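You operate a simulated robot arm through the tools that you are given. There is no shell and no other tool. Be economical: measure what you need, move in short steps, check, and stop when the job is done.

You are at the controls of a simulated two-armed robot. One attempt, no reset.

JOB
Cure the lot B tray for 5 seconds in the curing box.
Fine: one run; leave the knob where you set it and the tray inside with the lid down.

The check looks at the end state, three seconds after you hand in, the way a careful person would. Anything else that was tipped, shoved, dropped, spilled or broken makes it a failure. A push-on lid holds only when it is set on centred and level and pressed home; a screw cap is set on level and turned clockwise until tight.

ROBOT AND FRAMES
Two 7-joint arms with two-finger parallel grippers on one trunk, on a base that drives. Base frame: it is fixed to the floor where the robot stands at the start and does not move with it; the origin is under the middle of the robot, x ahead of it, y to its left, z up. Readings come in mm, rad, newtons and seconds.
The left shoulder is at the start at [50, 187, 1118], the right one opposite. With the tool pointing down near the work surface each hand reaches from about 100 to 660 mm from the robot's upright axis, wherever it stands, measured 20 degrees to its own side. Places, roughly: curing box lid [600, 0, 900]; plate of the curing box [600, 0, 800]; seconds knob [400, 100, 800]. Payload 3.43 kg a hand.
Tool frame (each hand has its own): the origin (TCP) lies between the finger pads and is the grasp point; the fingertips stand 30 mm ahead of it; z points along the fingers, y is the line along which they close. The gripper opens to 94 mm. The fingers are 28 mm wide and 10 mm thick; the gripper's body (50 by 96 mm) begins 55 mm behind the TCP.
Orientation is that of the tool frame in the base frame, as a unit quaternion [x, y, z, w]. With the fingers straight down and closing along the base's y, the tool's x points along the base's -x, its y along +y and its z along -z.

CONTROLS
- The arms move only by the tool nudge_tool. It takes "left_deltas", "right_deltas" or both (then of equal length, played together; a hand with none holds still); each is a list of rows, each a list of 7 numbers: the shift along the base's x, y, z in mm, then the turn, a rotation vector about the base's x, y, z in rad, then the opening in per cent of the stroke, from 0 (shut) to 100 (fully open). In form: [[x, y, z, rx, ry, rz, jaw], ...]. A call has 1 to 10 rows; each row is the pose to reach, as a shift and turn from the pose commanded when the call began. Each row takes 0.2 s and may step no farther than 50 mm and 0.15 rad from the row before; otherwise, or with a gripper value out of range, the whole call is refused. A pose out of reach is approached as far as the arm can. The call stops where the force on the tool passes 50 N (or 10 N more than at its start, if that is more) or the arm is blocked; 0.2 s more then pass. Each finger travels about 153 mm/s and halts on what it meets, pressing with about 22 N; the grip force reading is that of the motor and also rises with nothing between the fingers. The clock runs only during rows and for 0.2 s after the last one: add rows that repeat a pose to give the fingers time. The reply holds the time, the measured pose of the TCP, the force on the tool along the base axes, the opening and the grip force, in the units named above and with some noise, with the torque about the TCP (base axes, N m) and any sound that the robot's microphone picked up, and new pictures: "pictures" is both (left out), scene, wrist or none (wrist: the cameras of the hands that moved).
- Cameras (640 x 400 px; columns grow to the right, rows downward): "scene" is now at [148.9, 8, 1316.8]; the picture's right is [0.07, -1.00, 0.00], its down [-0.20, -0.01, -0.98] and it looks along [0.98, 0.07, -0.20] (base axes); focal length 214 px, centre (320, 200). "left" rides on the left gripper at [76, -14, -103] in its tool frame; the picture's right is [0.18, 0.98, 0.00], its down [-0.75, 0.14, -0.64] and it looks along [-0.63, 0.12, 0.77] (tool axes); focal length 243 px, centre (320, 200). "right" rides on the right gripper at [76, 14, -102] in its tool frame; the picture's right is [-0.18, 0.98, 0.00], its down [-0.75, -0.14, -0.64] and it looks along [-0.63, -0.12, 0.77] (tool axes); focal length 243 px, centre (320, 200). There is no depth. A picture from a camera that has moved, and an enlarged one, comes with that camera's place and axes in the base frame and with its lens.
- raise_lower(by): slides the trunk up (or, below 0, down) by that many mm; the arms and the scene camera ride with it, the base frame stays. It gives what a move gives, with no picture.
- roll_base(legs): drives the robot by 1 to 6 legs, each [ahead, left, turn to the left] in mm, mm and rad, along the robot's own axes; the way and the turn of a leg run together, so that a leg with both is an arc; at most 1500 mm and 3.142 rad a leg. The arms and the cameras ride along, it lands a little off, and it stops where it bumps. It gives what a move gives, and a new picture of the scene camera.
- head_to(pan, tilt): turns the head with the scene camera to pan (to the left, within 1.396 rad either way) and tilt (down, from -0.506 to 1.204), counted from straight ahead of the robot. It gives what a move gives, and a new picture of the scene camera.
- enlarge(camera, box): a new picture of the part [left, top, right, bottom] of that camera's present view, enlarged. It takes no simulated time.
- close_job(): hands the job in; it is judged then, once.

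Work in short steps. Places have to be worked out from the pictures, the camera data and where the tool is seen: move nearer, look again, correct. Check each grasp and each placing, and mend what went wrong. You have 120 turns and 260 pictures in all, those below and enlarged ones among them. Open the grippers and draw the arms clear of the work before you hand the job in, unless the task says otherwise; then end with one line.

The tools are called after "Request:" by a JSON object that holds its "name" and its "arguments". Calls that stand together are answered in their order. nudge_tool: Moves the arms, as the interface text tells. Its arguments: {"type":"object","properties":{"left_deltas":{"type":"array","items":{"type":"array","items":{"type":"number"}}},"right_deltas":{"type":"array","items":{"type":"array","items":{"type":"number"}}},"pictures":{"type":"string","enum":["both","scene","wrist","none"]}},"required":[]} The other tools are called the same way: raise_lower (by) slides the trunk up or down; roll_base (legs) drives the base; head_to (pan, tilt) turns the head that bears the scene camera; enlarge (camera, box) takes an enlarged picture of a part of a camera's view; close_job () hands the job in.

At the start:

```text
clock: 0.0
left_position: [363.3, 175.7, 1294.2]
left_orientation: [-0.001, 1.0, 0.0, 0.0]
left_force: [0.5, -0.8, 0.4]
left_ft_torque: [-0.01, 0.01, 0.03]
left_gripper_width: 93.9
left_finger_force: 0.0
right_position: [314.3, -133.0, 1351.5]
right_orientation: [0.0, 1.0, 0.001, -0.001]
right_force: [-0.2, 0.3, -1.1]
right_ft_torque: [-0.01, -0.01, -0.03]
right_gripper_width: 93.9
right_finger_force: 0.1
trunk travel left (down, up): [-334.0, 98.0]
robot x, y, heading: [4.8, 0.3, 0.001]
head pan, tilt: [0.073, 0.202]
```

scene: 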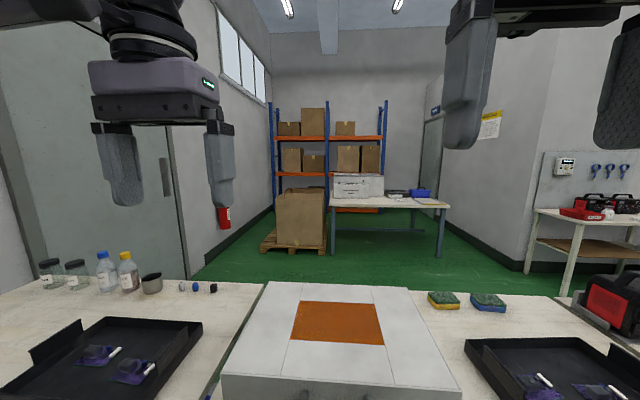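
right: 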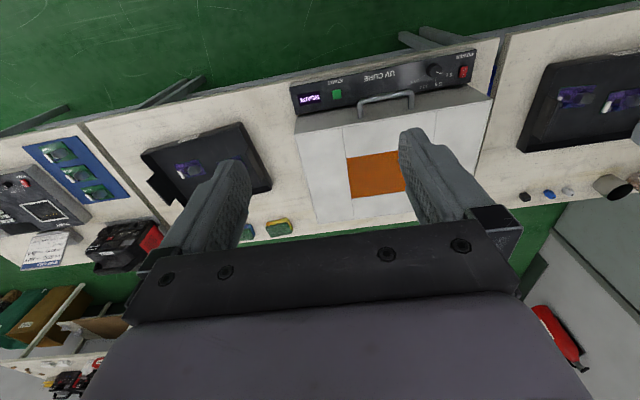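
left: 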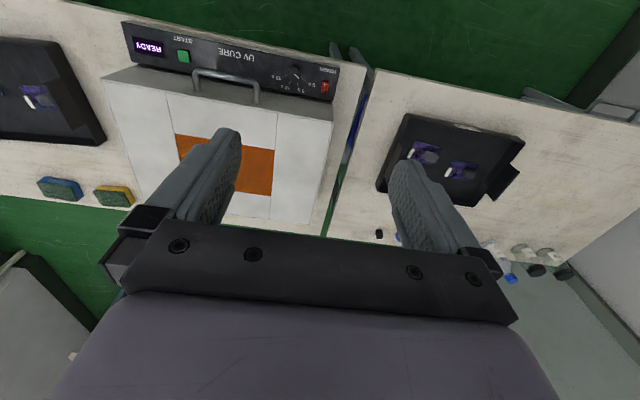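

The scene shows the curing box in the middle and trays on both sides. I tilt the head down for a better view.

Request:
{"name": "head_to", "arguments": {"pan": 0.0, "tilt": 0.85}}

Request:
{"name": "enlarge", "arguments": {"camera": "left", "box": [100, 10, 360, 120]}}

Request:
{"name": "enlarge", "arguments": {"camera": "left", "box": [360, 80, 600, 230]}}

```text
clock: 1.0
left_position: [364.4, 174.9, 1294.8]
left_orientation: [-0.001, 1.0, -0.001, 0.0]
left_force: [-0.1, 0.2, 0.2]
left_ft_torque: [-0.02, -0.01, 0.03]
left_gripper_width: 93.7
left_finger_force: 0.0
right_position: [315.8, -131.9, 1352.1]
right_orientation: [0.0, 1.0, 0.001, 0.0]
right_force: [-0.2, 0.6, -0.7]
right_ft_torque: [0.02, 0.03, 0.03]
right_gripper_width: 94.2
right_finger_force: 0.0
trunk travel left (down, up): [-334.0, 98.0]
robot x, y, heading: [3.2, -3.8, -0.006]
head pan, tilt: [0.0, 0.85]
camera scene: at [134.2, 1.2, 1259.4], right [0.0, -1.0, 0.0], down [-0.75, 0.0, -0.66], along [0.66, 0.0, -0.75], focal length 214 px, centre (320, 200)
```

scene: 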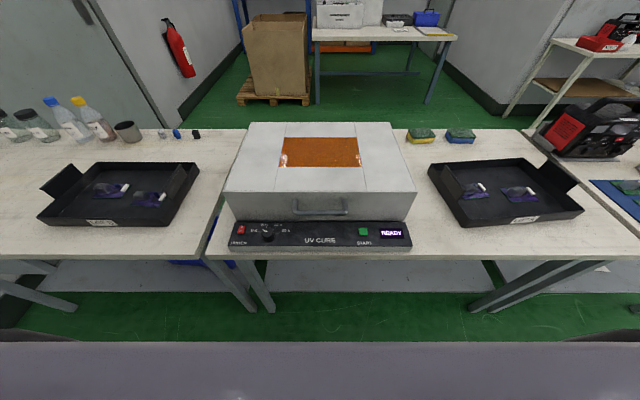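

```text
2.46 times, centred on (230, 65) of left
camera zoom: at [287.3, 160.2, 1397.6], right [-0.19, 0.98, 0.0], down [0.75, 0.14, 0.64], along [0.63, 0.12, -0.77], focal length 597 px, centre (542, 532)
```

zoom: 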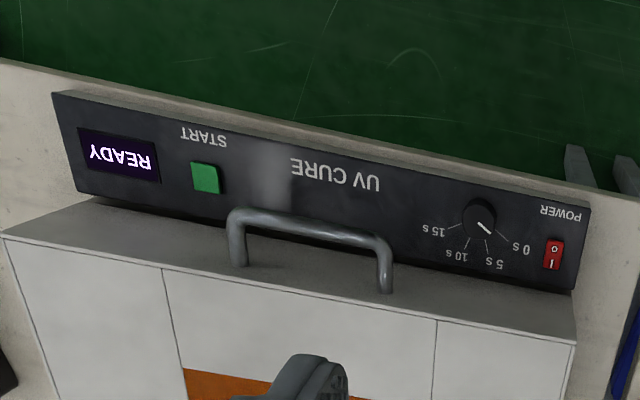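

```text
2.67 times, centred on (480, 155) of left
camera zoom: at [287.3, 160.2, 1397.6], right [-0.19, 0.98, 0.0], down [0.75, 0.14, 0.64], along [0.63, 0.12, -0.77], focal length 647 px, centre (-107, 320)
```

zoom: 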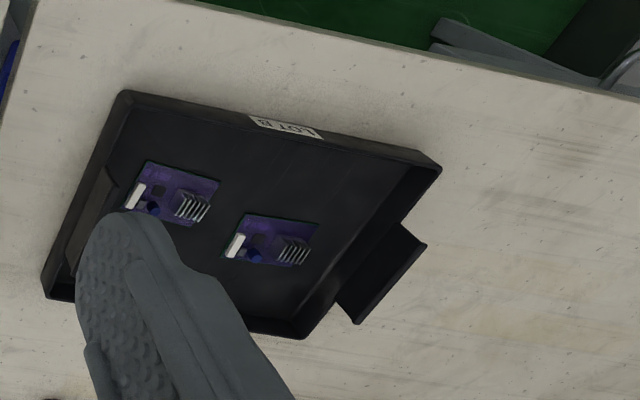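

Request:
{"name": "enlarge", "arguments": {"camera": "scene", "box": [30, 140, 220, 240]}}

Request:
{"name": "enlarge", "arguments": {"camera": "scene", "box": [210, 110, 430, 260]}}

Request:
{"name": "enlarge", "arguments": {"camera": "scene", "box": [420, 120, 620, 240]}}

```text
3.37 times, centred on (125, 190) of scene
camera zoom: at [134.2, 1.2, 1259.4], right [0.0, -1.0, 0.0], down [-0.75, 0.0, -0.66], along [0.66, 0.0, -0.75], focal length 722 px, centre (977, 234)
```

zoom: 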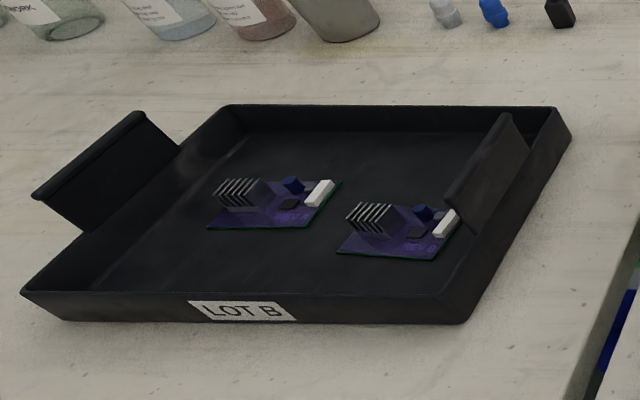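

```text
2.67 times, centred on (320, 185) of scene
camera zoom: at [134.2, 1.2, 1259.4], right [0.0, -1.0, 0.0], down [-0.75, 0.0, -0.66], along [0.66, 0.0, -0.75], focal length 572 px, centre (320, 240)
```

zoom: 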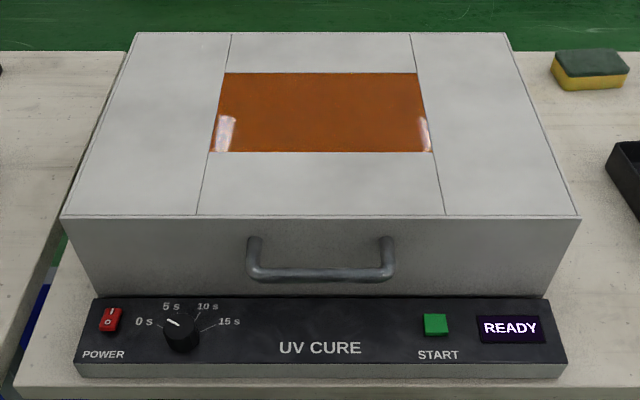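

```text
3.20 times, centred on (520, 180) of scene
camera zoom: at [134.2, 1.2, 1259.4], right [0.0, -1.0, 0.0], down [-0.75, 0.0, -0.66], along [0.66, 0.0, -0.75], focal length 686 px, centre (-320, 264)
```

zoom: 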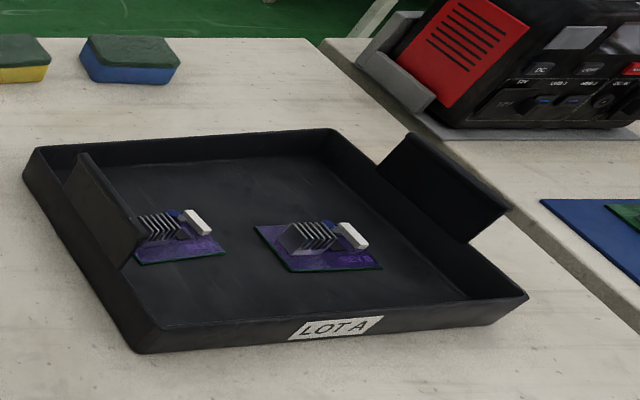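

Left tray is LOT B, with upright grip tabs on its y sides; knob triangulated at about (420,130,805). I lower the left hand above the knob for a closer look.

Request:
{"name": "nudge_tool", "arguments": {"left_deltas": [[5, -6, -43, 0, 0, 0, 100], [10, -12, -86, 0, 0, 0, 100], [15, -18, -129, 0, 0, 0, 100], [20, -24, -172, 0, 0, 0, 100], [25, -30, -215, 0, 0, 0, 100], [30, -36, -258, 0, 0, 0, 100], [35, -42, -301, 0, 0, 0, 100], [40, -45, -340, 0, 0, 0, 100]], "pictures": "both"}}

```text
clock: 2.8
left_position: [400.3, 131.3, 954.6]
left_orientation: [-0.001, 1.0, 0.0, -0.001]
left_force: [0.1, 0.9, 0.1]
left_ft_torque: [0.0, 0.01, 0.01]
left_gripper_width: 94.1
left_finger_force: 0.1
right_position: [316.0, -131.6, 1351.5]
right_orientation: [-0.001, 1.0, 0.0, -0.001]
right_force: [0.2, 0.0, -0.2]
right_ft_torque: [0.05, 0.0, 0.01]
right_gripper_width: 94.1
right_finger_force: 0.0
trunk travel left (down, up): [-334.0, 98.0]
robot x, y, heading: [1.3, 3.0, -0.003]
head pan, tilt: [0.0, 0.85]
camera scene: at [134.4, 1.4, 1259.4], right [0.0, -1.0, 0.0], down [-0.75, 0.0, -0.66], along [0.66, 0.0, -0.75], focal length 214 px, centre (320, 200)
camera left: at [324.9, 115.7, 1058.2], right [-0.19, 0.98, 0.0], down [0.75, 0.14, 0.64], along [0.63, 0.12, -0.77], focal length 243 px, centre (320, 200)
```

scene: 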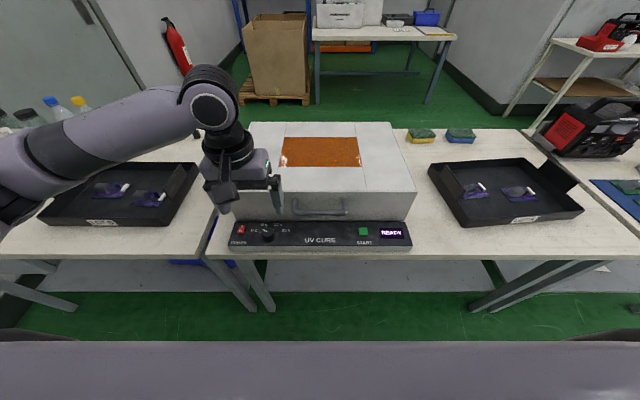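
left: 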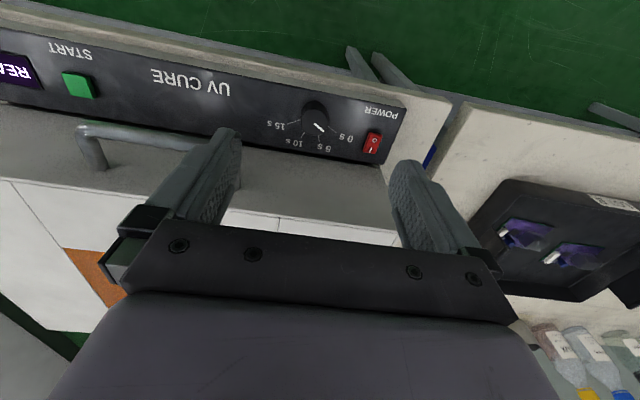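

Enlarging the left camera's view of the knob.

Request:
{"name": "enlarge", "arguments": {"camera": "left", "box": [255, 85, 415, 185]}}

Request:
{"name": "enlarge", "arguments": {"camera": "scene", "box": [220, 200, 320, 262]}}

```text
4.00 times, centred on (335, 135) of left
camera zoom: at [324.9, 115.7, 1058.2], right [-0.19, 0.98, 0.0], down [0.75, 0.14, 0.64], along [0.63, 0.12, -0.77], focal length 970 px, centre (260, 460)
```

zoom: 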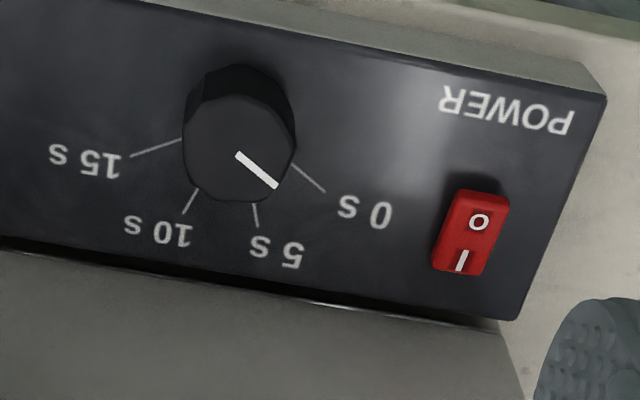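

```text
6.40 times, centred on (270, 231) of scene
camera zoom: at [134.4, 1.4, 1259.4], right [0.0, -1.0, 0.0], down [-0.75, 0.0, -0.66], along [0.66, 0.0, -0.75], focal length 1373 px, centre (640, 2)
```

zoom: 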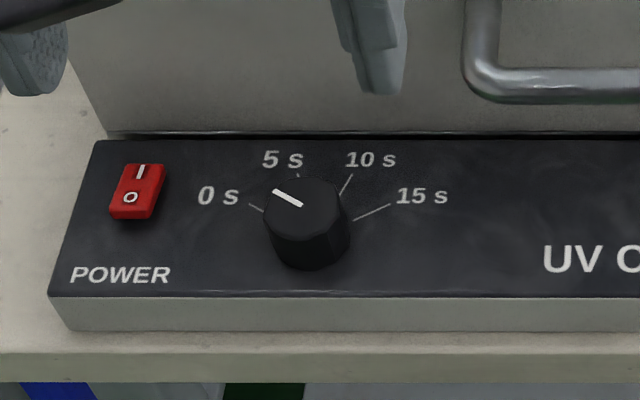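

The panel is level at z≈782, the knob axis at about (428,129.5), pointing at 0 s (+60°); 5 s is at +20°, so I need −0.70 rad about z. I pre-rotate +0.35 and descend above the knob.

Request:
{"name": "nudge_tool", "arguments": {"left_deltas": [[10, -1, -30, 0, 0, 0.12, 100], [20, -2, -60, 0, 0, 0.24, 80], [28, -2, -90, 0, 0, 0.35, 65], [28, -2, -90, 0, 0, 0.35, 65]], "pictures": "both"}}

```text
clock: 3.8
left_position: [430.4, 127.8, 865.5]
left_orientation: [-0.177, 0.984, -0.001, -0.001]
left_force: [-0.2, 0.4, 0.5]
left_ft_torque: [0.03, 0.02, -0.03]
left_gripper_width: 60.8
left_finger_force: 0.0
right_position: [315.1, -131.9, 1352.1]
right_orientation: [-0.001, 1.0, 0.0, 0.0]
right_force: [0.3, 0.6, 0.1]
right_ft_torque: [0.02, -0.02, 0.01]
right_gripper_width: 94.2
right_finger_force: 0.1
trunk travel left (down, up): [-334.0, 98.0]
robot x, y, heading: [0.7, -0.8, -0.004]
head pan, tilt: [0.0, 0.85]
camera scene: at [134.1, 1.2, 1259.4], right [0.0, -1.0, 0.0], down [-0.75, 0.0, -0.66], along [0.66, 0.0, -0.75], focal length 214 px, centre (320, 200)
camera left: at [363.8, 87.5, 967.7], right [-0.51, 0.86, 0.0], down [0.66, 0.39, 0.64], along [0.55, 0.33, -0.77], focal length 243 px, centre (320, 200)
```

scene: 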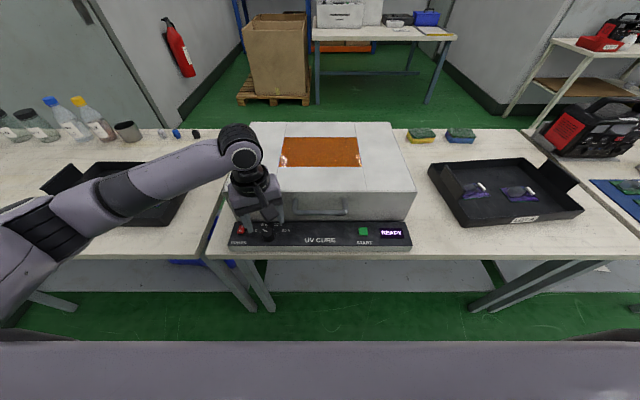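
left: 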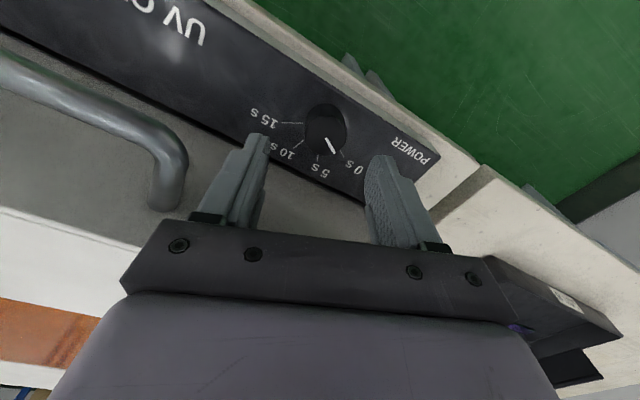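

Knob top centre checks at about (426,129.6). I descend so the tips straddle the knob just above the panel.

Request:
{"name": "nudge_tool", "arguments": {"left_deltas": [[-2, 1, -20, 0, 0, 0, 65], [-2, 1, -36, 0, 0, 0, 65], [-2, 1, -46, 0, 0, 0, 65]], "pictures": "wrist"}}

Request:
{"name": "enlarge", "arguments": {"camera": "scene", "box": [220, 180, 320, 262]}}

```text
clock: 4.6
left_position: [429.3, 127.8, 819.8]
left_orientation: [-0.174, 0.985, -0.002, 0.002]
left_force: [-1.8, 0.6, 12.3]
left_ft_torque: [0.35, 0.34, 0.03]
left_gripper_width: 61.4
left_finger_force: 0.8
right_position: [313.1, -133.2, 1352.2]
right_orientation: [0.001, 1.0, 0.001, 0.001]
right_force: [-0.9, 0.9, 1.6]
right_ft_torque: [0.02, 0.02, -0.02]
right_gripper_width: 94.0
right_finger_force: 0.0
trunk travel left (down, up): [-334.0, 98.0]
robot x, y, heading: [0.7, -2.0, 0.0]
head pan, tilt: [0.0, 0.85]
camera left: at [362.1, 88.5, 923.0], right [-0.51, 0.86, 0.0], down [0.66, 0.39, 0.64], along [0.55, 0.33, -0.77], focal length 243 px, centre (320, 200)
```

left: 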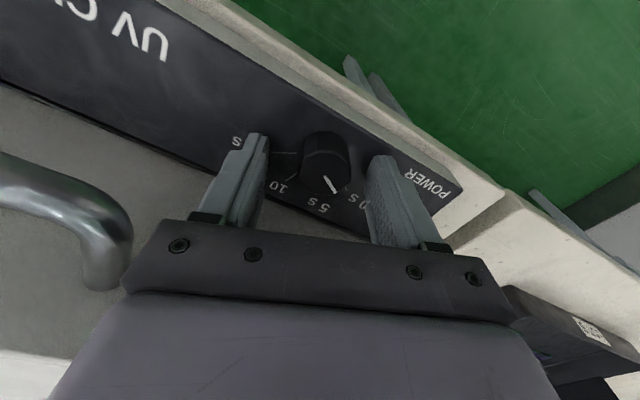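

```text
4.88 times, centred on (270, 221) of scene
camera zoom: at [133.1, 0.9, 1259.8], right [0.0, -1.0, 0.0], down [-0.75, 0.0, -0.66], along [0.66, 0.0, -0.75], focal length 1046 px, centre (564, 98)
```

zoom: 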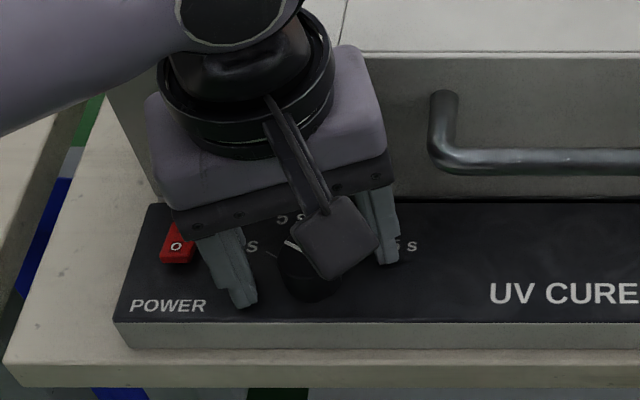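

The tips touch the panel (12 N), so I lift 4 mm and close on the knob.

Request:
{"name": "nudge_tool", "arguments": {"left_deltas": [[-1, 1, 5, 0, 0, 0, 50], [-1, 1, 5, 0, 0, 0, 35], [-1, 1, 5, 0, 0, 0, 20], [-1, 1, 5, 0, 0, 0, 20]], "pictures": "wrist"}}

```text
clock: 5.6
left_position: [428.8, 129.8, 822.6]
left_orientation: [-0.176, 0.984, 0.0, -0.001]
left_force: [-1.5, 1.2, -2.8]
left_ft_torque: [0.2, -0.4, -0.03]
left_gripper_width: 29.2
left_finger_force: 45.2
right_position: [315.4, -133.3, 1352.0]
right_orientation: [0.0, 1.0, 0.0, 0.0]
right_force: [0.2, -0.2, 0.5]
right_ft_torque: [-0.03, 0.05, 0.0]
right_gripper_width: 93.6
right_finger_force: 0.0
trunk travel left (down, up): [-334.0, 98.0]
robot x, y, heading: [1.2, -2.0, -0.001]
head pan, tilt: [0.0, 0.85]
camera left: at [361.5, 89.7, 925.5], right [-0.51, 0.86, 0.0], down [0.66, 0.39, 0.64], along [0.55, 0.33, -0.77], focal length 243 px, centre (320, 200)
```

left: 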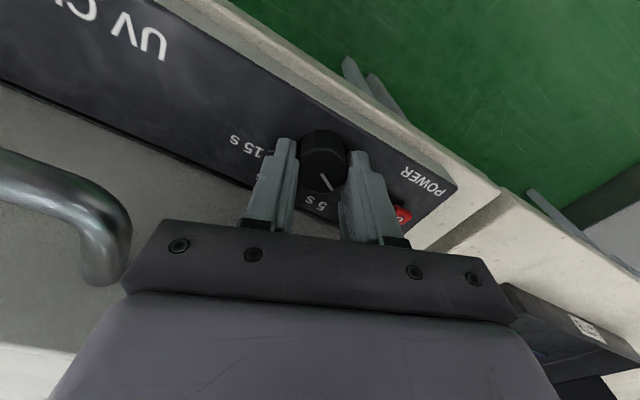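

Knob held (29 mm). I turn it clockwise by 0.70 rad.

Request:
{"name": "nudge_tool", "arguments": {"left_deltas": [[0, 0, 0, 0, 0, -0.12, 20], [0, 0, 0, 0, 0, -0.24, 20], [0, 0, 0, 0, 0, -0.36, 20], [0, 0, 0, 0, 0, -0.48, 20], [0, 0, 0, 0, 0, -0.6, 20], [0, 0, 0, 0, 0, -0.7, 20], [0, 0, 0, 0, 0, -0.7, 20]], "pictures": "wrist"}}

Request:
{"name": "enlarge", "arguments": {"camera": "left", "box": [240, 80, 440, 220]}}

```text
clock: 7.2
left_position: [427.3, 128.5, 822.7]
left_orientation: [0.176, 0.984, -0.003, -0.002]
left_force: [0.1, -19.9, -17.8]
left_ft_torque: [-0.52, 0.37, 0.09]
left_gripper_width: 29.2
left_finger_force: 45.1
right_position: [316.7, -133.8, 1350.6]
right_orientation: [0.001, 1.0, 0.001, -0.001]
right_force: [0.2, 0.6, -0.7]
right_ft_torque: [0.01, -0.04, -0.01]
right_gripper_width: 94.4
right_finger_force: 0.0
trunk travel left (down, up): [-334.0, 98.0]
robot x, y, heading: [-2.1, -0.2, -0.005]
head pan, tilt: [0.0, 0.85]
camera left: at [352.2, 140.4, 925.7], right [0.17, 0.99, -0.01], down [0.76, -0.12, 0.64], along [0.63, -0.11, -0.77], focal length 243 px, centre (320, 200)
```

left: 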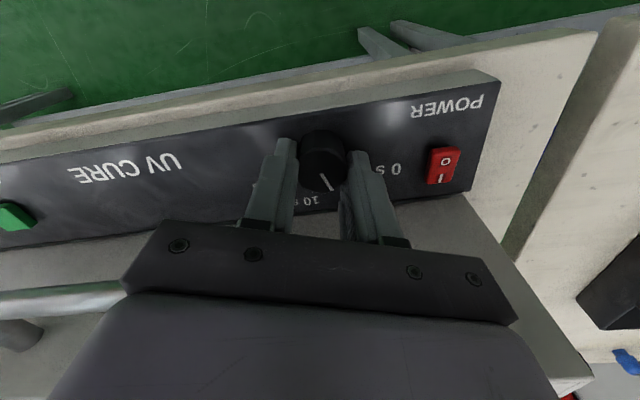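

```text
2.86 times, centred on (340, 150) of left
camera zoom: at [352.2, 140.4, 925.7], right [0.17, 0.99, -0.01], down [0.76, -0.12, 0.64], along [0.63, -0.11, -0.77], focal length 693 px, centre (263, 343)
```

zoom: 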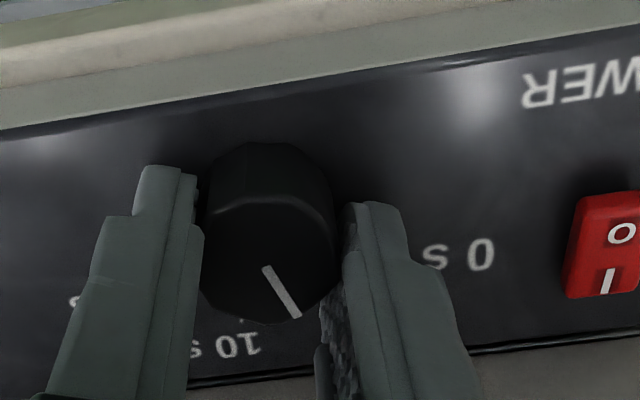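

The pointer works out at about 20°, i.e. the 5 s tick. I release and rise to verify.

Request:
{"name": "nudge_tool", "arguments": {"left_deltas": [[0, 0, 0, 0, 0, 0, 40], [0, 0, 0, 0, 0, 0, 65], [0, 0, 30, 0, 0, 0, 65], [0, 0, 75, 0, 0, 0.1, 65], [0, 0, 120, 0, 0, 0.2, 65], [-20, 0, 160, 0, 0, 0.35, 65]], "pictures": "none"}}

Request:
{"name": "enlarge", "arguments": {"camera": "left", "box": [240, 60, 440, 200]}}

Request:
{"name": "enlarge", "arguments": {"camera": "scene", "box": [220, 200, 320, 262]}}

```text
clock: 8.6
left_position: [408.0, 131.7, 983.6]
left_orientation: [-0.002, 1.0, -0.001, -0.001]
left_force: [0.8, -0.1, 1.0]
left_ft_torque: [-0.03, -0.04, 0.04]
left_gripper_width: 61.1
left_finger_force: 0.2
right_position: [314.5, -132.9, 1352.2]
right_orientation: [-0.001, 1.0, 0.001, 0.002]
right_force: [-0.2, -0.2, -0.2]
right_ft_torque: [0.01, -0.05, -0.02]
right_gripper_width: 93.9
right_finger_force: 0.0
trunk travel left (down, up): [-334.0, 98.0]
robot x, y, heading: [-0.3, -0.9, 0.004]
head pan, tilt: [0.0, 0.85]
```

```text
2.86 times, centred on (340, 130) of left
camera zoom: at [333.1, 114.8, 1086.9], right [-0.19, 0.98, 0.0], down [0.75, 0.14, 0.64], along [0.63, 0.12, -0.77], focal length 693 px, centre (263, 400)
```

zoom: 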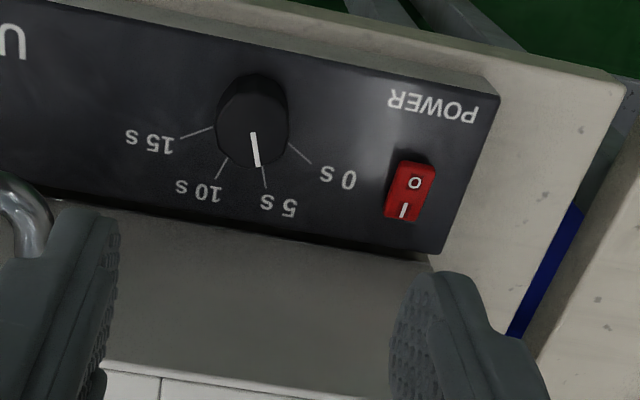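

```text
6.40 times, centred on (270, 231) of scene
camera zoom: at [133.7, 1.1, 1259.3], right [0.0, -1.0, 0.0], down [-0.75, 0.0, -0.66], along [0.66, 0.0, -0.75], focal length 1373 px, centre (640, 2)
```

zoom: 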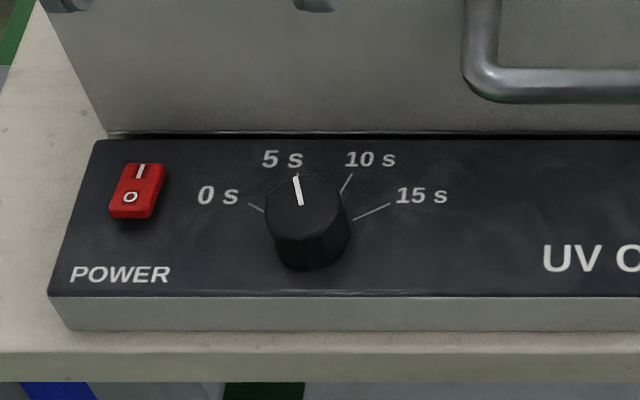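

Knob is on 5 s. Now I examine the lid, its handle and hinge.

Request:
{"name": "enlarge", "arguments": {"camera": "scene", "box": [220, 110, 420, 235]}}

Request:
{"name": "enlarge", "arguments": {"camera": "right", "box": [280, 40, 500, 240]}}

```text
3.20 times, centred on (320, 172) of scene
camera zoom: at [133.7, 1.1, 1259.3], right [0.0, -1.0, 0.0], down [-0.75, 0.0, -0.66], along [0.66, 0.0, -0.75], focal length 686 px, centre (320, 288)
```

zoom: 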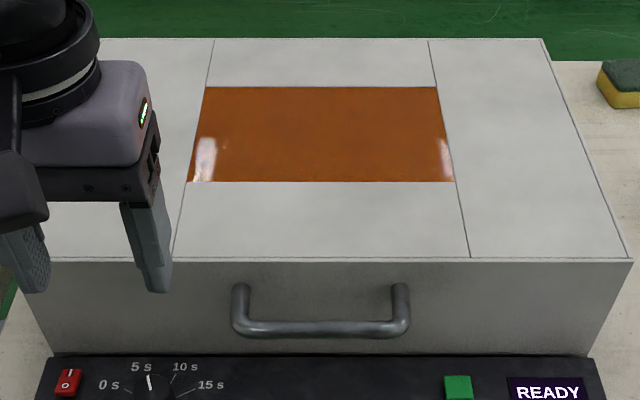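

```text
2.00 times, centred on (390, 140) of right
camera zoom: at [236.9, -118.3, 1455.4], right [0.18, 0.98, 0.0], down [0.75, -0.14, 0.64], along [0.63, -0.12, -0.77], focal length 485 px, centre (180, 320)
```

zoom: 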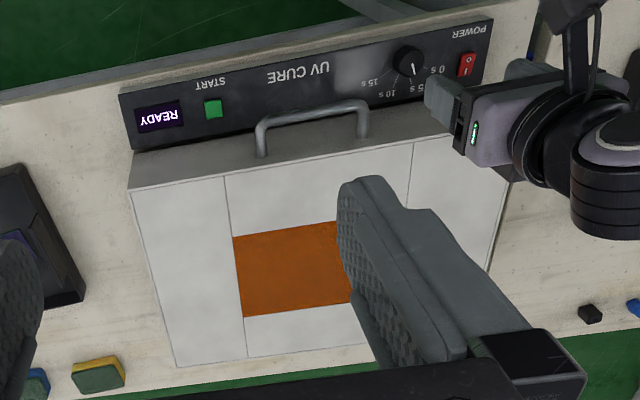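

The lid is a deep hood with a front handle bar at about (441, ±60, 862), hinged at the back. I'll cage the bar with the right hand: turn the right gripper to close in the vertical plane, and move the left arm away.

Request:
{"name": "nudge_tool", "arguments": {"right_deltas": [[0, 0, 0, 0, 0, -0.15, 80], [0, 0, 0, 0, 0, -0.3, 60], [0, 0, 0, 0, 0, -0.45, 50], [0, 0, 0, 0, 0, -0.6, 50], [0, 0, 0, 0, 0, -0.75, 50], [0, 0, 0, 0, 0, -0.9, 50], [0, 0, 0, 0, 0, -1.05, 50], [0, 0, 0, 0, 0, -1.2, 50], [0, 0, 0, 0, 0, -1.35, 50], [0, 0, 0, 0, 0, -1.5, 50]], "left_deltas": [[-5, 20, 20, 0, 0, 0, 65], [-10, 45, 40, 0, 0, 0, 65], [-10, 70, 60, 0, 0, 0, 65], [-10, 100, 80, 0, 0, 0, 65], [-10, 130, 100, 0, 0, 0, 65], [-10, 160, 120, 0, 0, 0, 65], [-10, 190, 140, 0, 0, 0, 65], [-10, 190, 140, 0, 0, 0, 65], [-10, 190, 140, 0, 0, 0, 65], [-10, 190, 140, 0, 0, 0, 65]], "pictures": "none"}}

```text
clock: 10.8
left_position: [397.9, 321.2, 1122.7]
left_orientation: [-0.001, 1.0, -0.001, 0.0]
left_force: [-0.2, -0.5, -0.1]
left_ft_torque: [0.02, 0.01, -0.01]
left_gripper_width: 61.3
left_finger_force: 0.1
right_position: [314.0, -131.6, 1350.9]
right_orientation: [0.683, 0.73, 0.0, 0.0]
right_force: [0.4, -0.6, -0.1]
right_ft_torque: [0.01, 0.0, 0.03]
right_gripper_width: 47.1
right_finger_force: 0.3
trunk travel left (down, up): [-334.0, 98.0]
robot x, y, heading: [-0.5, 1.8, 0.002]
head pan, tilt: [0.0, 0.85]
```

Now pitch the right gripper forward and bring it above and in front of the handle.

Request:
{"name": "nudge_tool", "arguments": {"right_deltas": [[4, 13, -39, 0, -0.09, -0.01, 50], [8, 26, -78, 0, -0.18, -0.02, 50], [12, 39, -117, 0, -0.27, -0.03, 50], [16, 52, -156, 0, -0.36, -0.04, 50], [20, 65, -195, 0, -0.45, -0.05, 50], [24, 78, -234, 0, -0.54, -0.06, 50], [28, 91, -273, 0, -0.63, -0.06, 50], [32, 104, -312, 0, -0.72, -0.06, 50], [36, 117, -351, 0, -0.81, -0.06, 50], [40, 130, -390, 0, -0.87, -0.06, 50]], "pictures": "both"}}

```text
clock: 13.0
left_position: [397.4, 321.5, 1123.7]
left_orientation: [-0.001, 1.0, -0.001, 0.0]
left_force: [0.0, 0.0, -0.1]
left_ft_torque: [0.01, -0.05, -0.03]
left_gripper_width: 61.3
left_finger_force: 0.1
right_position: [356.0, -1.4, 962.5]
right_orientation: [0.639, 0.642, 0.289, 0.309]
right_force: [-0.1, -0.1, -0.5]
right_ft_torque: [-0.01, 0.0, 0.03]
right_gripper_width: 47.0
right_finger_force: 0.0
trunk travel left (down, up): [-334.0, 98.0]
robot x, y, heading: [-3.3, 2.0, 0.0]
head pan, tilt: [0.0, 0.85]
camera scene: at [134.4, 1.4, 1259.4], right [0.0, -1.0, 0.0], down [-0.75, 0.0, -0.66], along [0.66, 0.0, -0.75], focal length 214 px, centre (320, 200)
camera right: at [285.8, 76.9, 1038.8], right [0.63, -0.17, 0.76], down [-0.59, -0.74, 0.33], along [0.51, -0.65, -0.57], focal length 243 px, centre (320, 200)
```

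scene: 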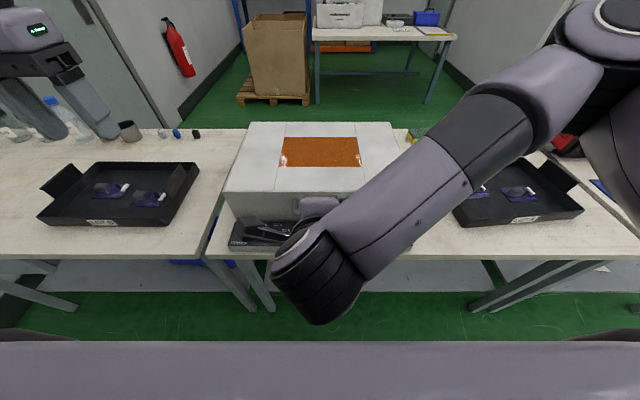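
right: 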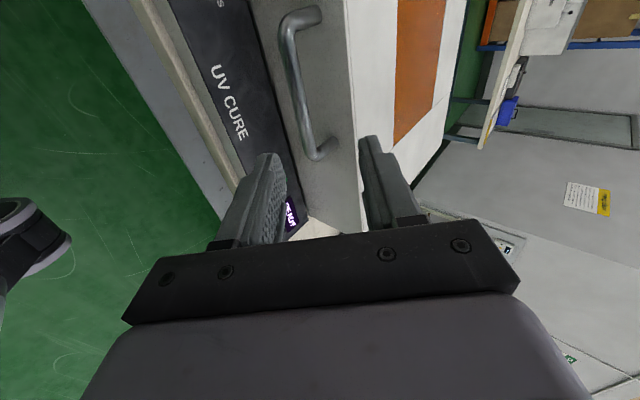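

View agrees: bar near (441,0,867), tool axis 40° below horizontal. I advance along the approach direction to straddle the bar.

Request:
{"name": "nudge_tool", "arguments": {"right_deltas": [[18, 0, -27, 0, 0, 0, 50], [36, 1, -54, 0, 0, 0, 50], [52, 1, -67, 0, 0, 0, 50], [66, 1, -79, 0, 0, 0, 50], [73, 1, -86, 0, 0, 0, 50]], "pictures": "wrist"}}

Request:
{"name": "enlarge", "arguments": {"camera": "right", "box": [200, 0, 440, 240]}}

```text
clock: 14.2
left_position: [398.9, 321.2, 1123.3]
left_orientation: [-0.001, 1.0, -0.001, 0.0]
left_force: [-0.5, 0.0, 0.5]
left_ft_torque: [0.01, -0.03, 0.03]
left_gripper_width: 61.1
left_finger_force: 0.1
right_position: [427.5, -2.6, 875.7]
right_orientation: [0.639, 0.643, 0.288, 0.308]
right_force: [-0.1, -0.4, -1.4]
right_ft_torque: [0.02, 0.03, 0.0]
right_gripper_width: 46.8
right_finger_force: 0.0
trunk travel left (down, up): [-334.0, 98.0]
robot x, y, heading: [0.8, 0.5, 0.001]
head pan, tilt: [0.0, 0.85]
camera right: at [358.1, 76.6, 951.7], right [0.63, -0.17, 0.76], down [-0.59, -0.74, 0.33], along [0.51, -0.65, -0.57], focal length 243 px, centre (320, 200)
```

right: 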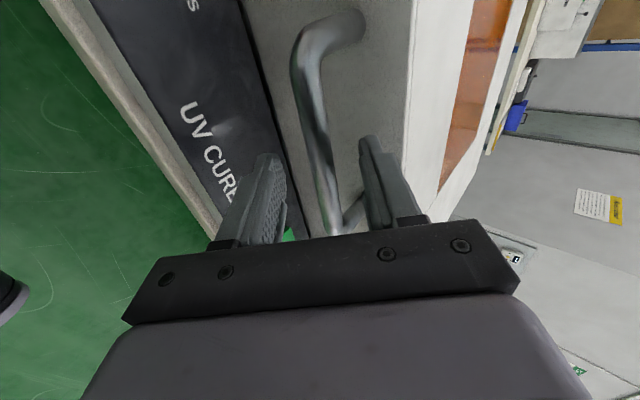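

```text
1.67 times, centred on (320, 120) of right
camera zoom: at [358.1, 76.6, 951.7], right [0.63, -0.17, 0.76], down [-0.59, -0.74, 0.33], along [0.51, -0.65, -0.57], focal length 404 px, centre (320, 333)
```

zoom: 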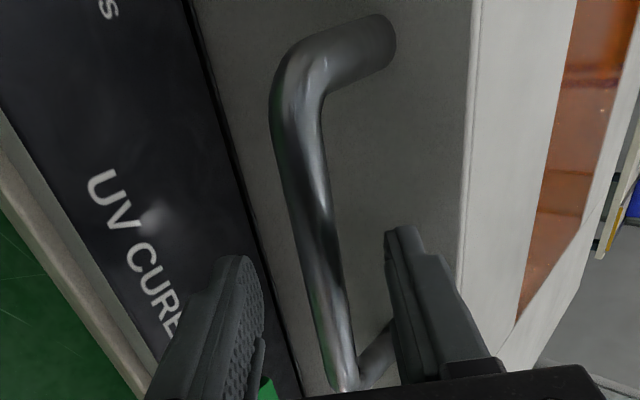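

The bar sits between the fingers. I narrow to a loose cage (~19 mm) around it.

Request:
{"name": "nudge_tool", "arguments": {"right_deltas": [[1, 0, 0, 0, 0, 0, 35], [2, 0, -1, 0, 0, 0, 20], [2, 0, -1, 0, 0, 0, 20]], "pictures": "wrist"}}

```text
clock: 15.0
left_position: [397.3, 322.2, 1123.7]
left_orientation: [-0.002, 1.0, -0.001, 0.0]
left_force: [0.3, 0.1, 0.0]
left_ft_torque: [-0.04, 0.01, 0.0]
left_gripper_width: 60.9
left_finger_force: 0.0
right_position: [429.1, -1.7, 874.8]
right_orientation: [0.64, 0.643, 0.287, 0.309]
right_force: [-0.2, -0.4, -0.1]
right_ft_torque: [-0.02, 0.01, 0.01]
right_gripper_width: 19.0
right_finger_force: 0.4
trunk travel left (down, up): [-334.0, 98.0]
robot x, y, heading: [-0.1, 1.7, -0.003]
head pan, tilt: [0.0, 0.85]
camera right: at [360.1, 77.2, 950.3], right [0.63, -0.17, 0.76], down [-0.59, -0.74, 0.33], along [0.5, -0.65, -0.57], focal length 243 px, centre (320, 200)
```

right: 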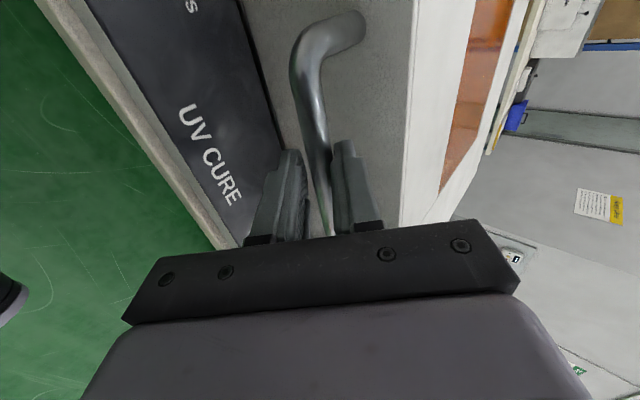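

Caged. I lift along an arc with the hinge taken at about (790, z 790), first only 0.15 rad, and read forces.

Request:
{"name": "nudge_tool", "arguments": {"right_deltas": [[2, 0, 9, 0, 0, 0, 20], [4, 0, 18, 0, 0, 0, 20], [6.5, 0, 26, 0, 0, 0, 20], [9, 0, 34, 0, 0, 0, 20], [12, 0, 43, 0, 0, 0, 20], [15, 0, 51, 0, 0, 0, 20]], "pictures": "both"}}

```text
clock: 16.4
left_position: [398.7, 322.0, 1123.2]
left_orientation: [-0.001, 1.0, 0.0, 0.0]
left_force: [0.0, 0.2, 0.3]
left_ft_torque: [0.03, -0.01, 0.02]
left_gripper_width: 61.4
left_finger_force: 0.0
right_position: [445.1, -2.1, 926.2]
right_orientation: [0.639, 0.643, 0.288, 0.309]
right_force: [-1.8, 0.1, -1.6]
right_ft_torque: [0.03, -0.02, 0.0]
right_gripper_width: 19.5
right_finger_force: 0.7
trunk travel left (down, up): [-334.0, 98.0]
robot x, y, heading: [-0.5, -2.4, -0.0]
head pan, tilt: [0.0, 0.85]
camera scene: at [134.1, 1.2, 1259.4], right [0.0, -1.0, 0.0], down [-0.75, 0.0, -0.66], along [0.66, 0.0, -0.75], focal length 214 px, centre (320, 200)
camera right: at [374.8, 77.4, 1002.5], right [0.63, -0.17, 0.76], down [-0.59, -0.74, 0.33], along [0.51, -0.65, -0.57], focal length 243 px, centre (320, 200)
```

scene: 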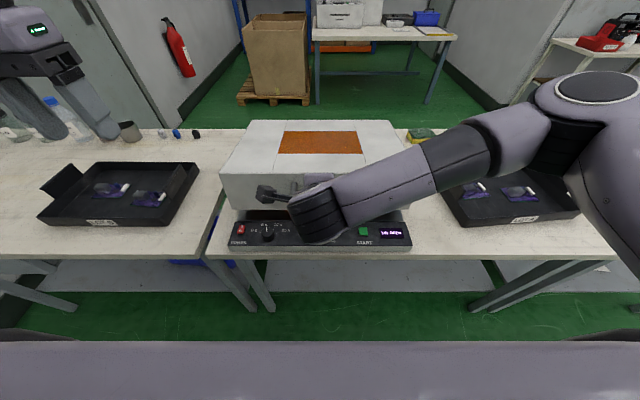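
right: 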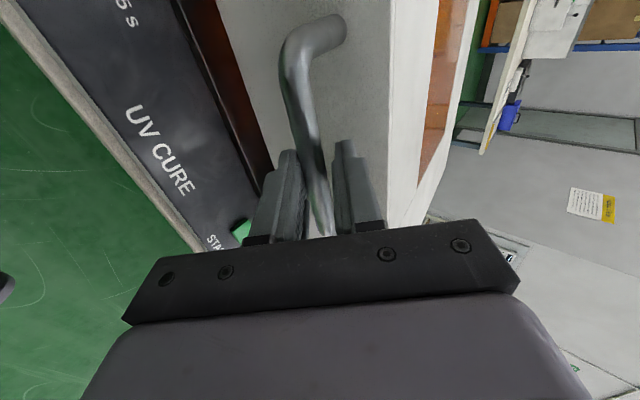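

The lid is moving freely (display changed). Continue the arc to about 0.55 rad.

Request:
{"name": "nudge_tool", "arguments": {"right_deltas": [[7, 0, 16.5, 0, 0, 0, 20], [14.5, 0, 32.6, 0, 0, 0, 20], [23, 0, 48.5, 0, 0, 0, 20], [32.2, 0, 63.7, 0, 0, 0, 20], [42, 0, 78.5, 0, 0, 0, 20], [52.8, 0, 92.8, 0, 0, 0, 20], [64, 0, 106.5, 0, 0, 0, 20], [76.3, 0, 119.7, 0, 0, 0, 20]], "pictures": "both"}}

```text
clock: 18.2
left_position: [398.8, 321.7, 1122.7]
left_orientation: [-0.001, 1.0, -0.001, 0.001]
left_force: [0.3, 0.4, 0.6]
left_ft_torque: [0.02, -0.01, 0.02]
left_gripper_width: 61.0
left_finger_force: 0.1
right_position: [523.0, -2.0, 1046.4]
right_orientation: [0.639, 0.643, 0.288, 0.308]
right_force: [1.2, -0.7, 0.7]
right_ft_torque: [0.01, -0.01, -0.04]
right_gripper_width: 19.6
right_finger_force: 0.7
trunk travel left (down, up): [-334.0, 98.0]
robot x, y, heading: [0.9, 1.4, 0.001]
head pan, tilt: [0.0, 0.85]
camera scene: at [134.3, 1.2, 1259.3], right [0.0, -1.0, 0.0], down [-0.75, 0.0, -0.66], along [0.66, 0.0, -0.75], focal length 214 px, centre (320, 200)
camera right: at [452.2, 77.1, 1122.3], right [0.63, -0.17, 0.76], down [-0.59, -0.74, 0.33], along [0.5, -0.65, -0.57], focal length 243 px, centre (320, 200)
```

scene: 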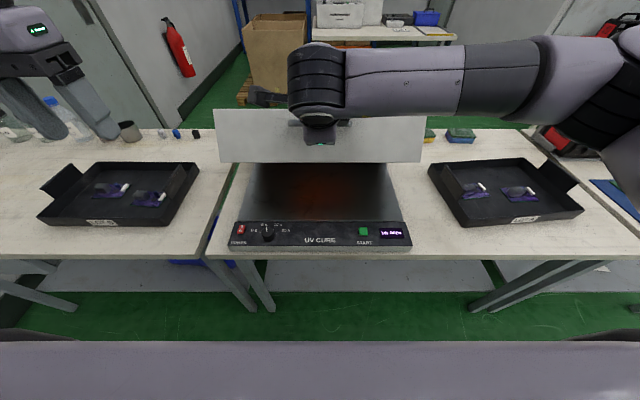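
right: 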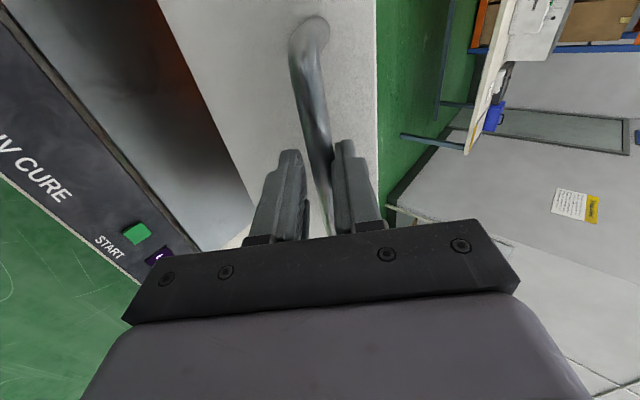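

Almost no force needed, and it follows the arc well. Continue to about 1.15 rad.

Request:
{"name": "nudge_tool", "arguments": {"right_deltas": [[13, 0, 12.5, 0, 0, 0, 20], [26.1, 0, 24.5, 0, 0, 0, 20], [40, 0, 35.7, 0, 0, 0, 20], [54.4, 0, 46.2, 0, 0, 0, 20], [69.5, 0, 56, 0, 0, 0, 20], [84.8, 0, 65, 0, 0, 0, 20], [101, 0, 73.2, 0, 0, 0, 20], [117, 0, 80.7, 0, 0, 0, 20], [150.4, 0, 93, 0, 0, 0, 20], [185, 0, 102.1, 0, 0, 0, 20]], "pictures": "both"}}

```text
clock: 20.4
left_position: [398.2, 325.3, 1123.4]
left_orientation: [-0.002, 1.0, -0.002, 0.0]
left_force: [0.0, -0.3, 0.2]
left_ft_torque: [-0.03, -0.01, -0.03]
left_gripper_width: 61.2
left_finger_force: 0.1
right_position: [701.2, 0.0, 1147.9]
right_orientation: [0.638, 0.644, 0.289, 0.309]
right_force: [3.2, 2.2, 5.5]
right_ft_torque: [0.12, -0.24, 0.02]
right_gripper_width: 21.5
right_finger_force: 2.2
right hand out of reach, approached as far as the arm can: row 10
trunk travel left (down, up): [-334.0, 98.0]
robot x, y, heading: [-0.2, -1.7, 0.004]
head pan, tilt: [0.0, 0.85]
camera scene: at [133.7, 3.6, 1259.5], right [0.0, -1.0, 0.0], down [-0.75, 0.0, -0.66], along [0.66, 0.0, -0.75], focal length 214 px, centre (320, 200)
camera right: at [631.4, 79.0, 1224.9], right [0.63, -0.16, 0.76], down [-0.59, -0.74, 0.33], along [0.51, -0.65, -0.56], focal length 243 px, centre (320, 200)
```

scene: 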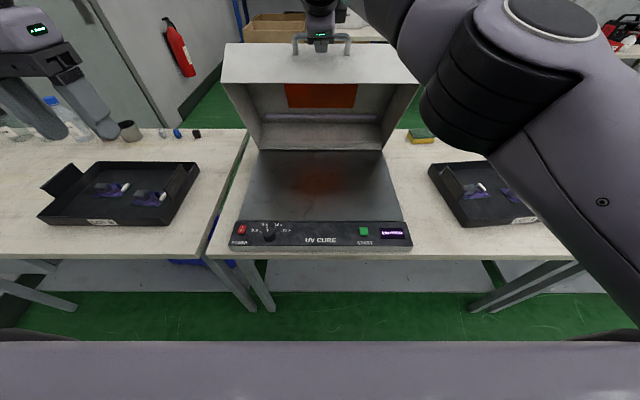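
right: 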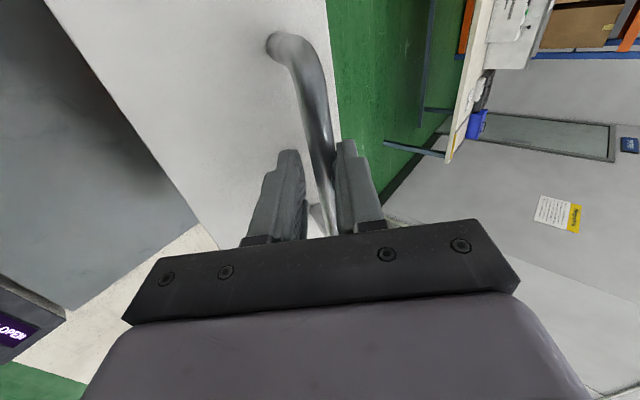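

At arm's reach limit with the lid ~65° open. Forces stay near zero, so the hinge may hold by itself; I open the cage to test that.

Request:
{"name": "nudge_tool", "arguments": {"right_deltas": [[0, 0, 0, 0, 0, 0, 35], [0, 0, 0, 0, 0, 0, 50], [0, 0, 0, 0, 0, 0, 50], [0, 0, 0, 0, 0, 0, 50]], "pictures": "both"}}

```text
clock: 21.4
left_position: [398.2, 321.9, 1123.4]
left_orientation: [-0.001, 1.0, -0.001, 0.0]
left_force: [-0.7, -0.2, 0.2]
left_ft_torque: [0.02, 0.0, -0.01]
left_gripper_width: 61.2
left_finger_force: 0.0
right_position: [701.4, -2.6, 1147.7]
right_orientation: [0.64, 0.642, 0.288, 0.309]
right_force: [0.9, -1.7, 3.3]
right_ft_torque: [0.03, -0.08, -0.03]
right_gripper_width: 49.5
right_finger_force: 1.6
trunk travel left (down, up): [-334.0, 98.0]
robot x, y, heading: [4.5, -3.6, -0.0]
head pan, tilt: [0.0, 0.85]
camera scene: at [134.2, 1.0, 1259.4], right [0.0, -1.0, 0.0], down [-0.75, 0.0, -0.66], along [0.66, 0.0, -0.75], focal length 214 px, centre (320, 200)
camera right: at [632.4, 75.5, 1224.4], right [0.63, -0.17, 0.76], down [-0.59, -0.74, 0.33], along [0.5, -0.65, -0.57], focal length 243 px, centre (320, 200)
```

scene: 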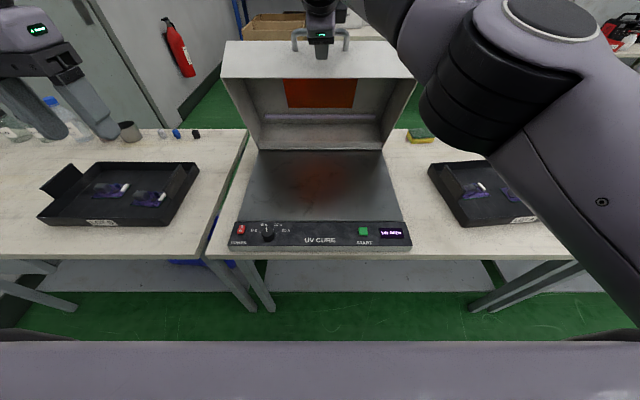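
right: 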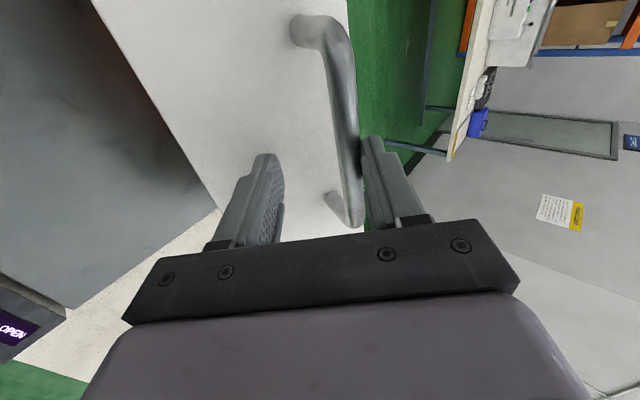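

The bar followed the upper finger, so the lid tends to open on its own. I back the hand straight out along its axis and let the lid go to its stop.

Request:
{"name": "nudge_tool", "arguments": {"right_deltas": [[-8, 0, 7, 0, 0, 0, 70], [-23, 0, 19, 0, 0, 0, 70], [-46, 0, 38, 0, 0, 0, 70], [-76, 0, 60, 0, 0, 0, 70], [-120, 0, 75, 0, 0, 0, 70]], "pictures": "both"}}

```text
clock: 22.6
left_position: [398.0, 321.3, 1123.0]
left_orientation: [-0.001, 1.0, -0.001, 0.0]
left_force: [0.6, -1.1, 0.6]
left_ft_torque: [0.0, -0.02, 0.01]
left_gripper_width: 60.8
left_finger_force: 0.0
right_position: [581.7, -4.8, 1223.0]
right_orientation: [0.639, 0.643, 0.288, 0.309]
right_force: [-1.3, 0.0, -0.2]
right_ft_torque: [0.0, 0.01, -0.03]
right_gripper_width: 65.6
right_finger_force: 0.0
trunk travel left (down, up): [-334.0, 98.0]
robot x, y, heading: [-2.3, -1.5, 0.001]
head pan, tilt: [0.0, 0.85]
camera scene: at [133.6, 1.0, 1259.4], right [0.0, -1.0, 0.0], down [-0.75, 0.0, -0.66], along [0.66, 0.0, -0.75], focal length 214 px, centre (320, 200)
camera right: at [511.7, 74.2, 1298.5], right [0.63, -0.17, 0.76], down [-0.59, -0.74, 0.33], along [0.5, -0.65, -0.57], focal length 243 px, centre (320, 200)
```

scene: 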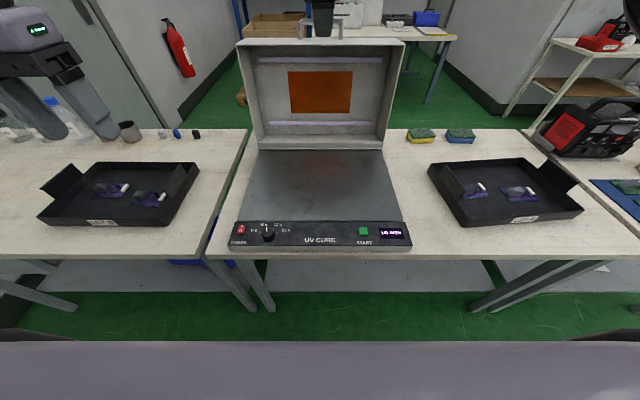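
right: 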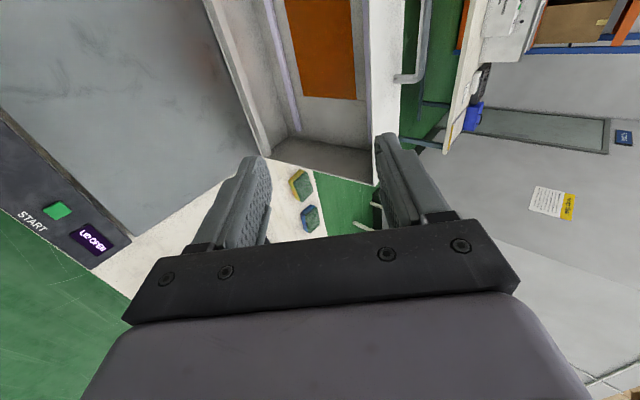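

The lid swung fully open by itself. I bring the right hand back and undo its pitch.

Request:
{"name": "nudge_tool", "arguments": {"right_deltas": [[-27, -13, 3, 0, 0.09, 0, 70], [-54, -26, 6, 0, 0.18, 0.01, 70], [-81, -39, 9, 0, 0.27, 0.02, 70], [-108, -52, 12, 0, 0.36, 0.03, 70], [-135, -65, 15, 0, 0.45, 0.04, 70], [-162, -78, 18, 0, 0.54, 0.05, 70], [-189, -91, 21, 0, 0.63, 0.06, 70], [-216, -104, 24, 0, 0.72, 0.06, 70], [-243, -117, 27, 0, 0.81, 0.06, 70], [-266, -128, 30, 0, 0.87, 0.06, 70]], "pictures": "none"}}

Request:
{"name": "nudge_tool", "arguments": {"right_deltas": [[0, 0, 0, 0, 0, 0.15, 70], [0, 0, 0, 0, 0, 0.3, 70], [0, 0, 0, 0, 0, 0.45, 70], [0, 0, 0, 0, 0, 0.6, 70], [0, 0, 0, 0, 0, 0.75, 70], [0, 0, 0, 0, 0, 0.9, 70], [0, 0, 0, 0, 0, 1.05, 70], [0, 0, 0, 0, 0, 1.2, 70], [0, 0, 0, 0, 0, 1.35, 70], [0, 0, 0, 0, 0, 1.5, 70]], "pictures": "scene"}}

```text
clock: 24.8
left_position: [398.0, 321.9, 1123.1]
left_orientation: [-0.001, 1.0, -0.001, 0.0]
left_force: [-0.6, -1.0, -0.7]
left_ft_torque: [-0.02, 0.01, -0.01]
left_gripper_width: 61.3
left_finger_force: 0.1
right_position: [314.9, -130.1, 1252.7]
right_orientation: [0.682, 0.731, 0.001, -0.001]
right_force: [-0.5, -1.1, -0.6]
right_ft_torque: [0.02, -0.03, 0.03]
right_gripper_width: 65.9
right_finger_force: 0.1
trunk travel left (down, up): [-334.0, 98.0]
robot x, y, heading: [0.3, 0.5, 0.002]
head pan, tilt: [0.0, 0.85]
```

```text
clock: 27.0
left_position: [398.5, 321.4, 1123.2]
left_orientation: [0.0, 1.0, -0.001, 0.0]
left_force: [-0.2, -0.5, 0.5]
left_ft_torque: [0.01, -0.01, -0.02]
left_gripper_width: 61.1
left_finger_force: 0.0
right_position: [317.0, -130.6, 1253.8]
right_orientation: [-0.001, 1.0, 0.001, 0.0]
right_force: [1.0, 0.9, 0.2]
right_ft_torque: [0.02, 0.02, -0.01]
right_gripper_width: 65.8
right_finger_force: 0.1
trunk travel left (down, up): [-334.0, 98.0]
robot x, y, heading: [1.4, -0.2, -0.005]
head pan, tilt: [0.0, 0.85]
camera scene: at [134.2, 1.2, 1259.3], right [0.0, -1.0, 0.0], down [-0.75, 0.0, -0.66], along [0.66, 0.0, -0.75], focal length 214 px, centre (320, 200)
```

scene: 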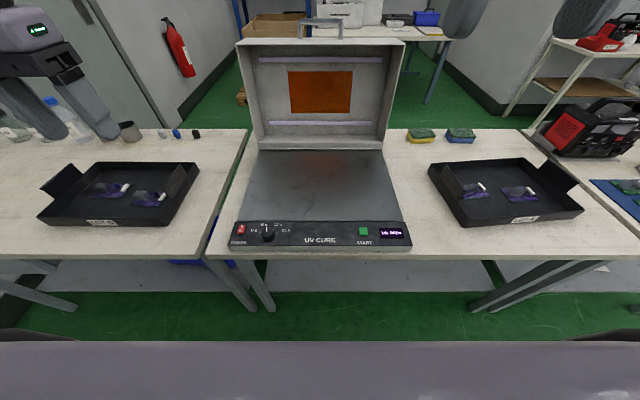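

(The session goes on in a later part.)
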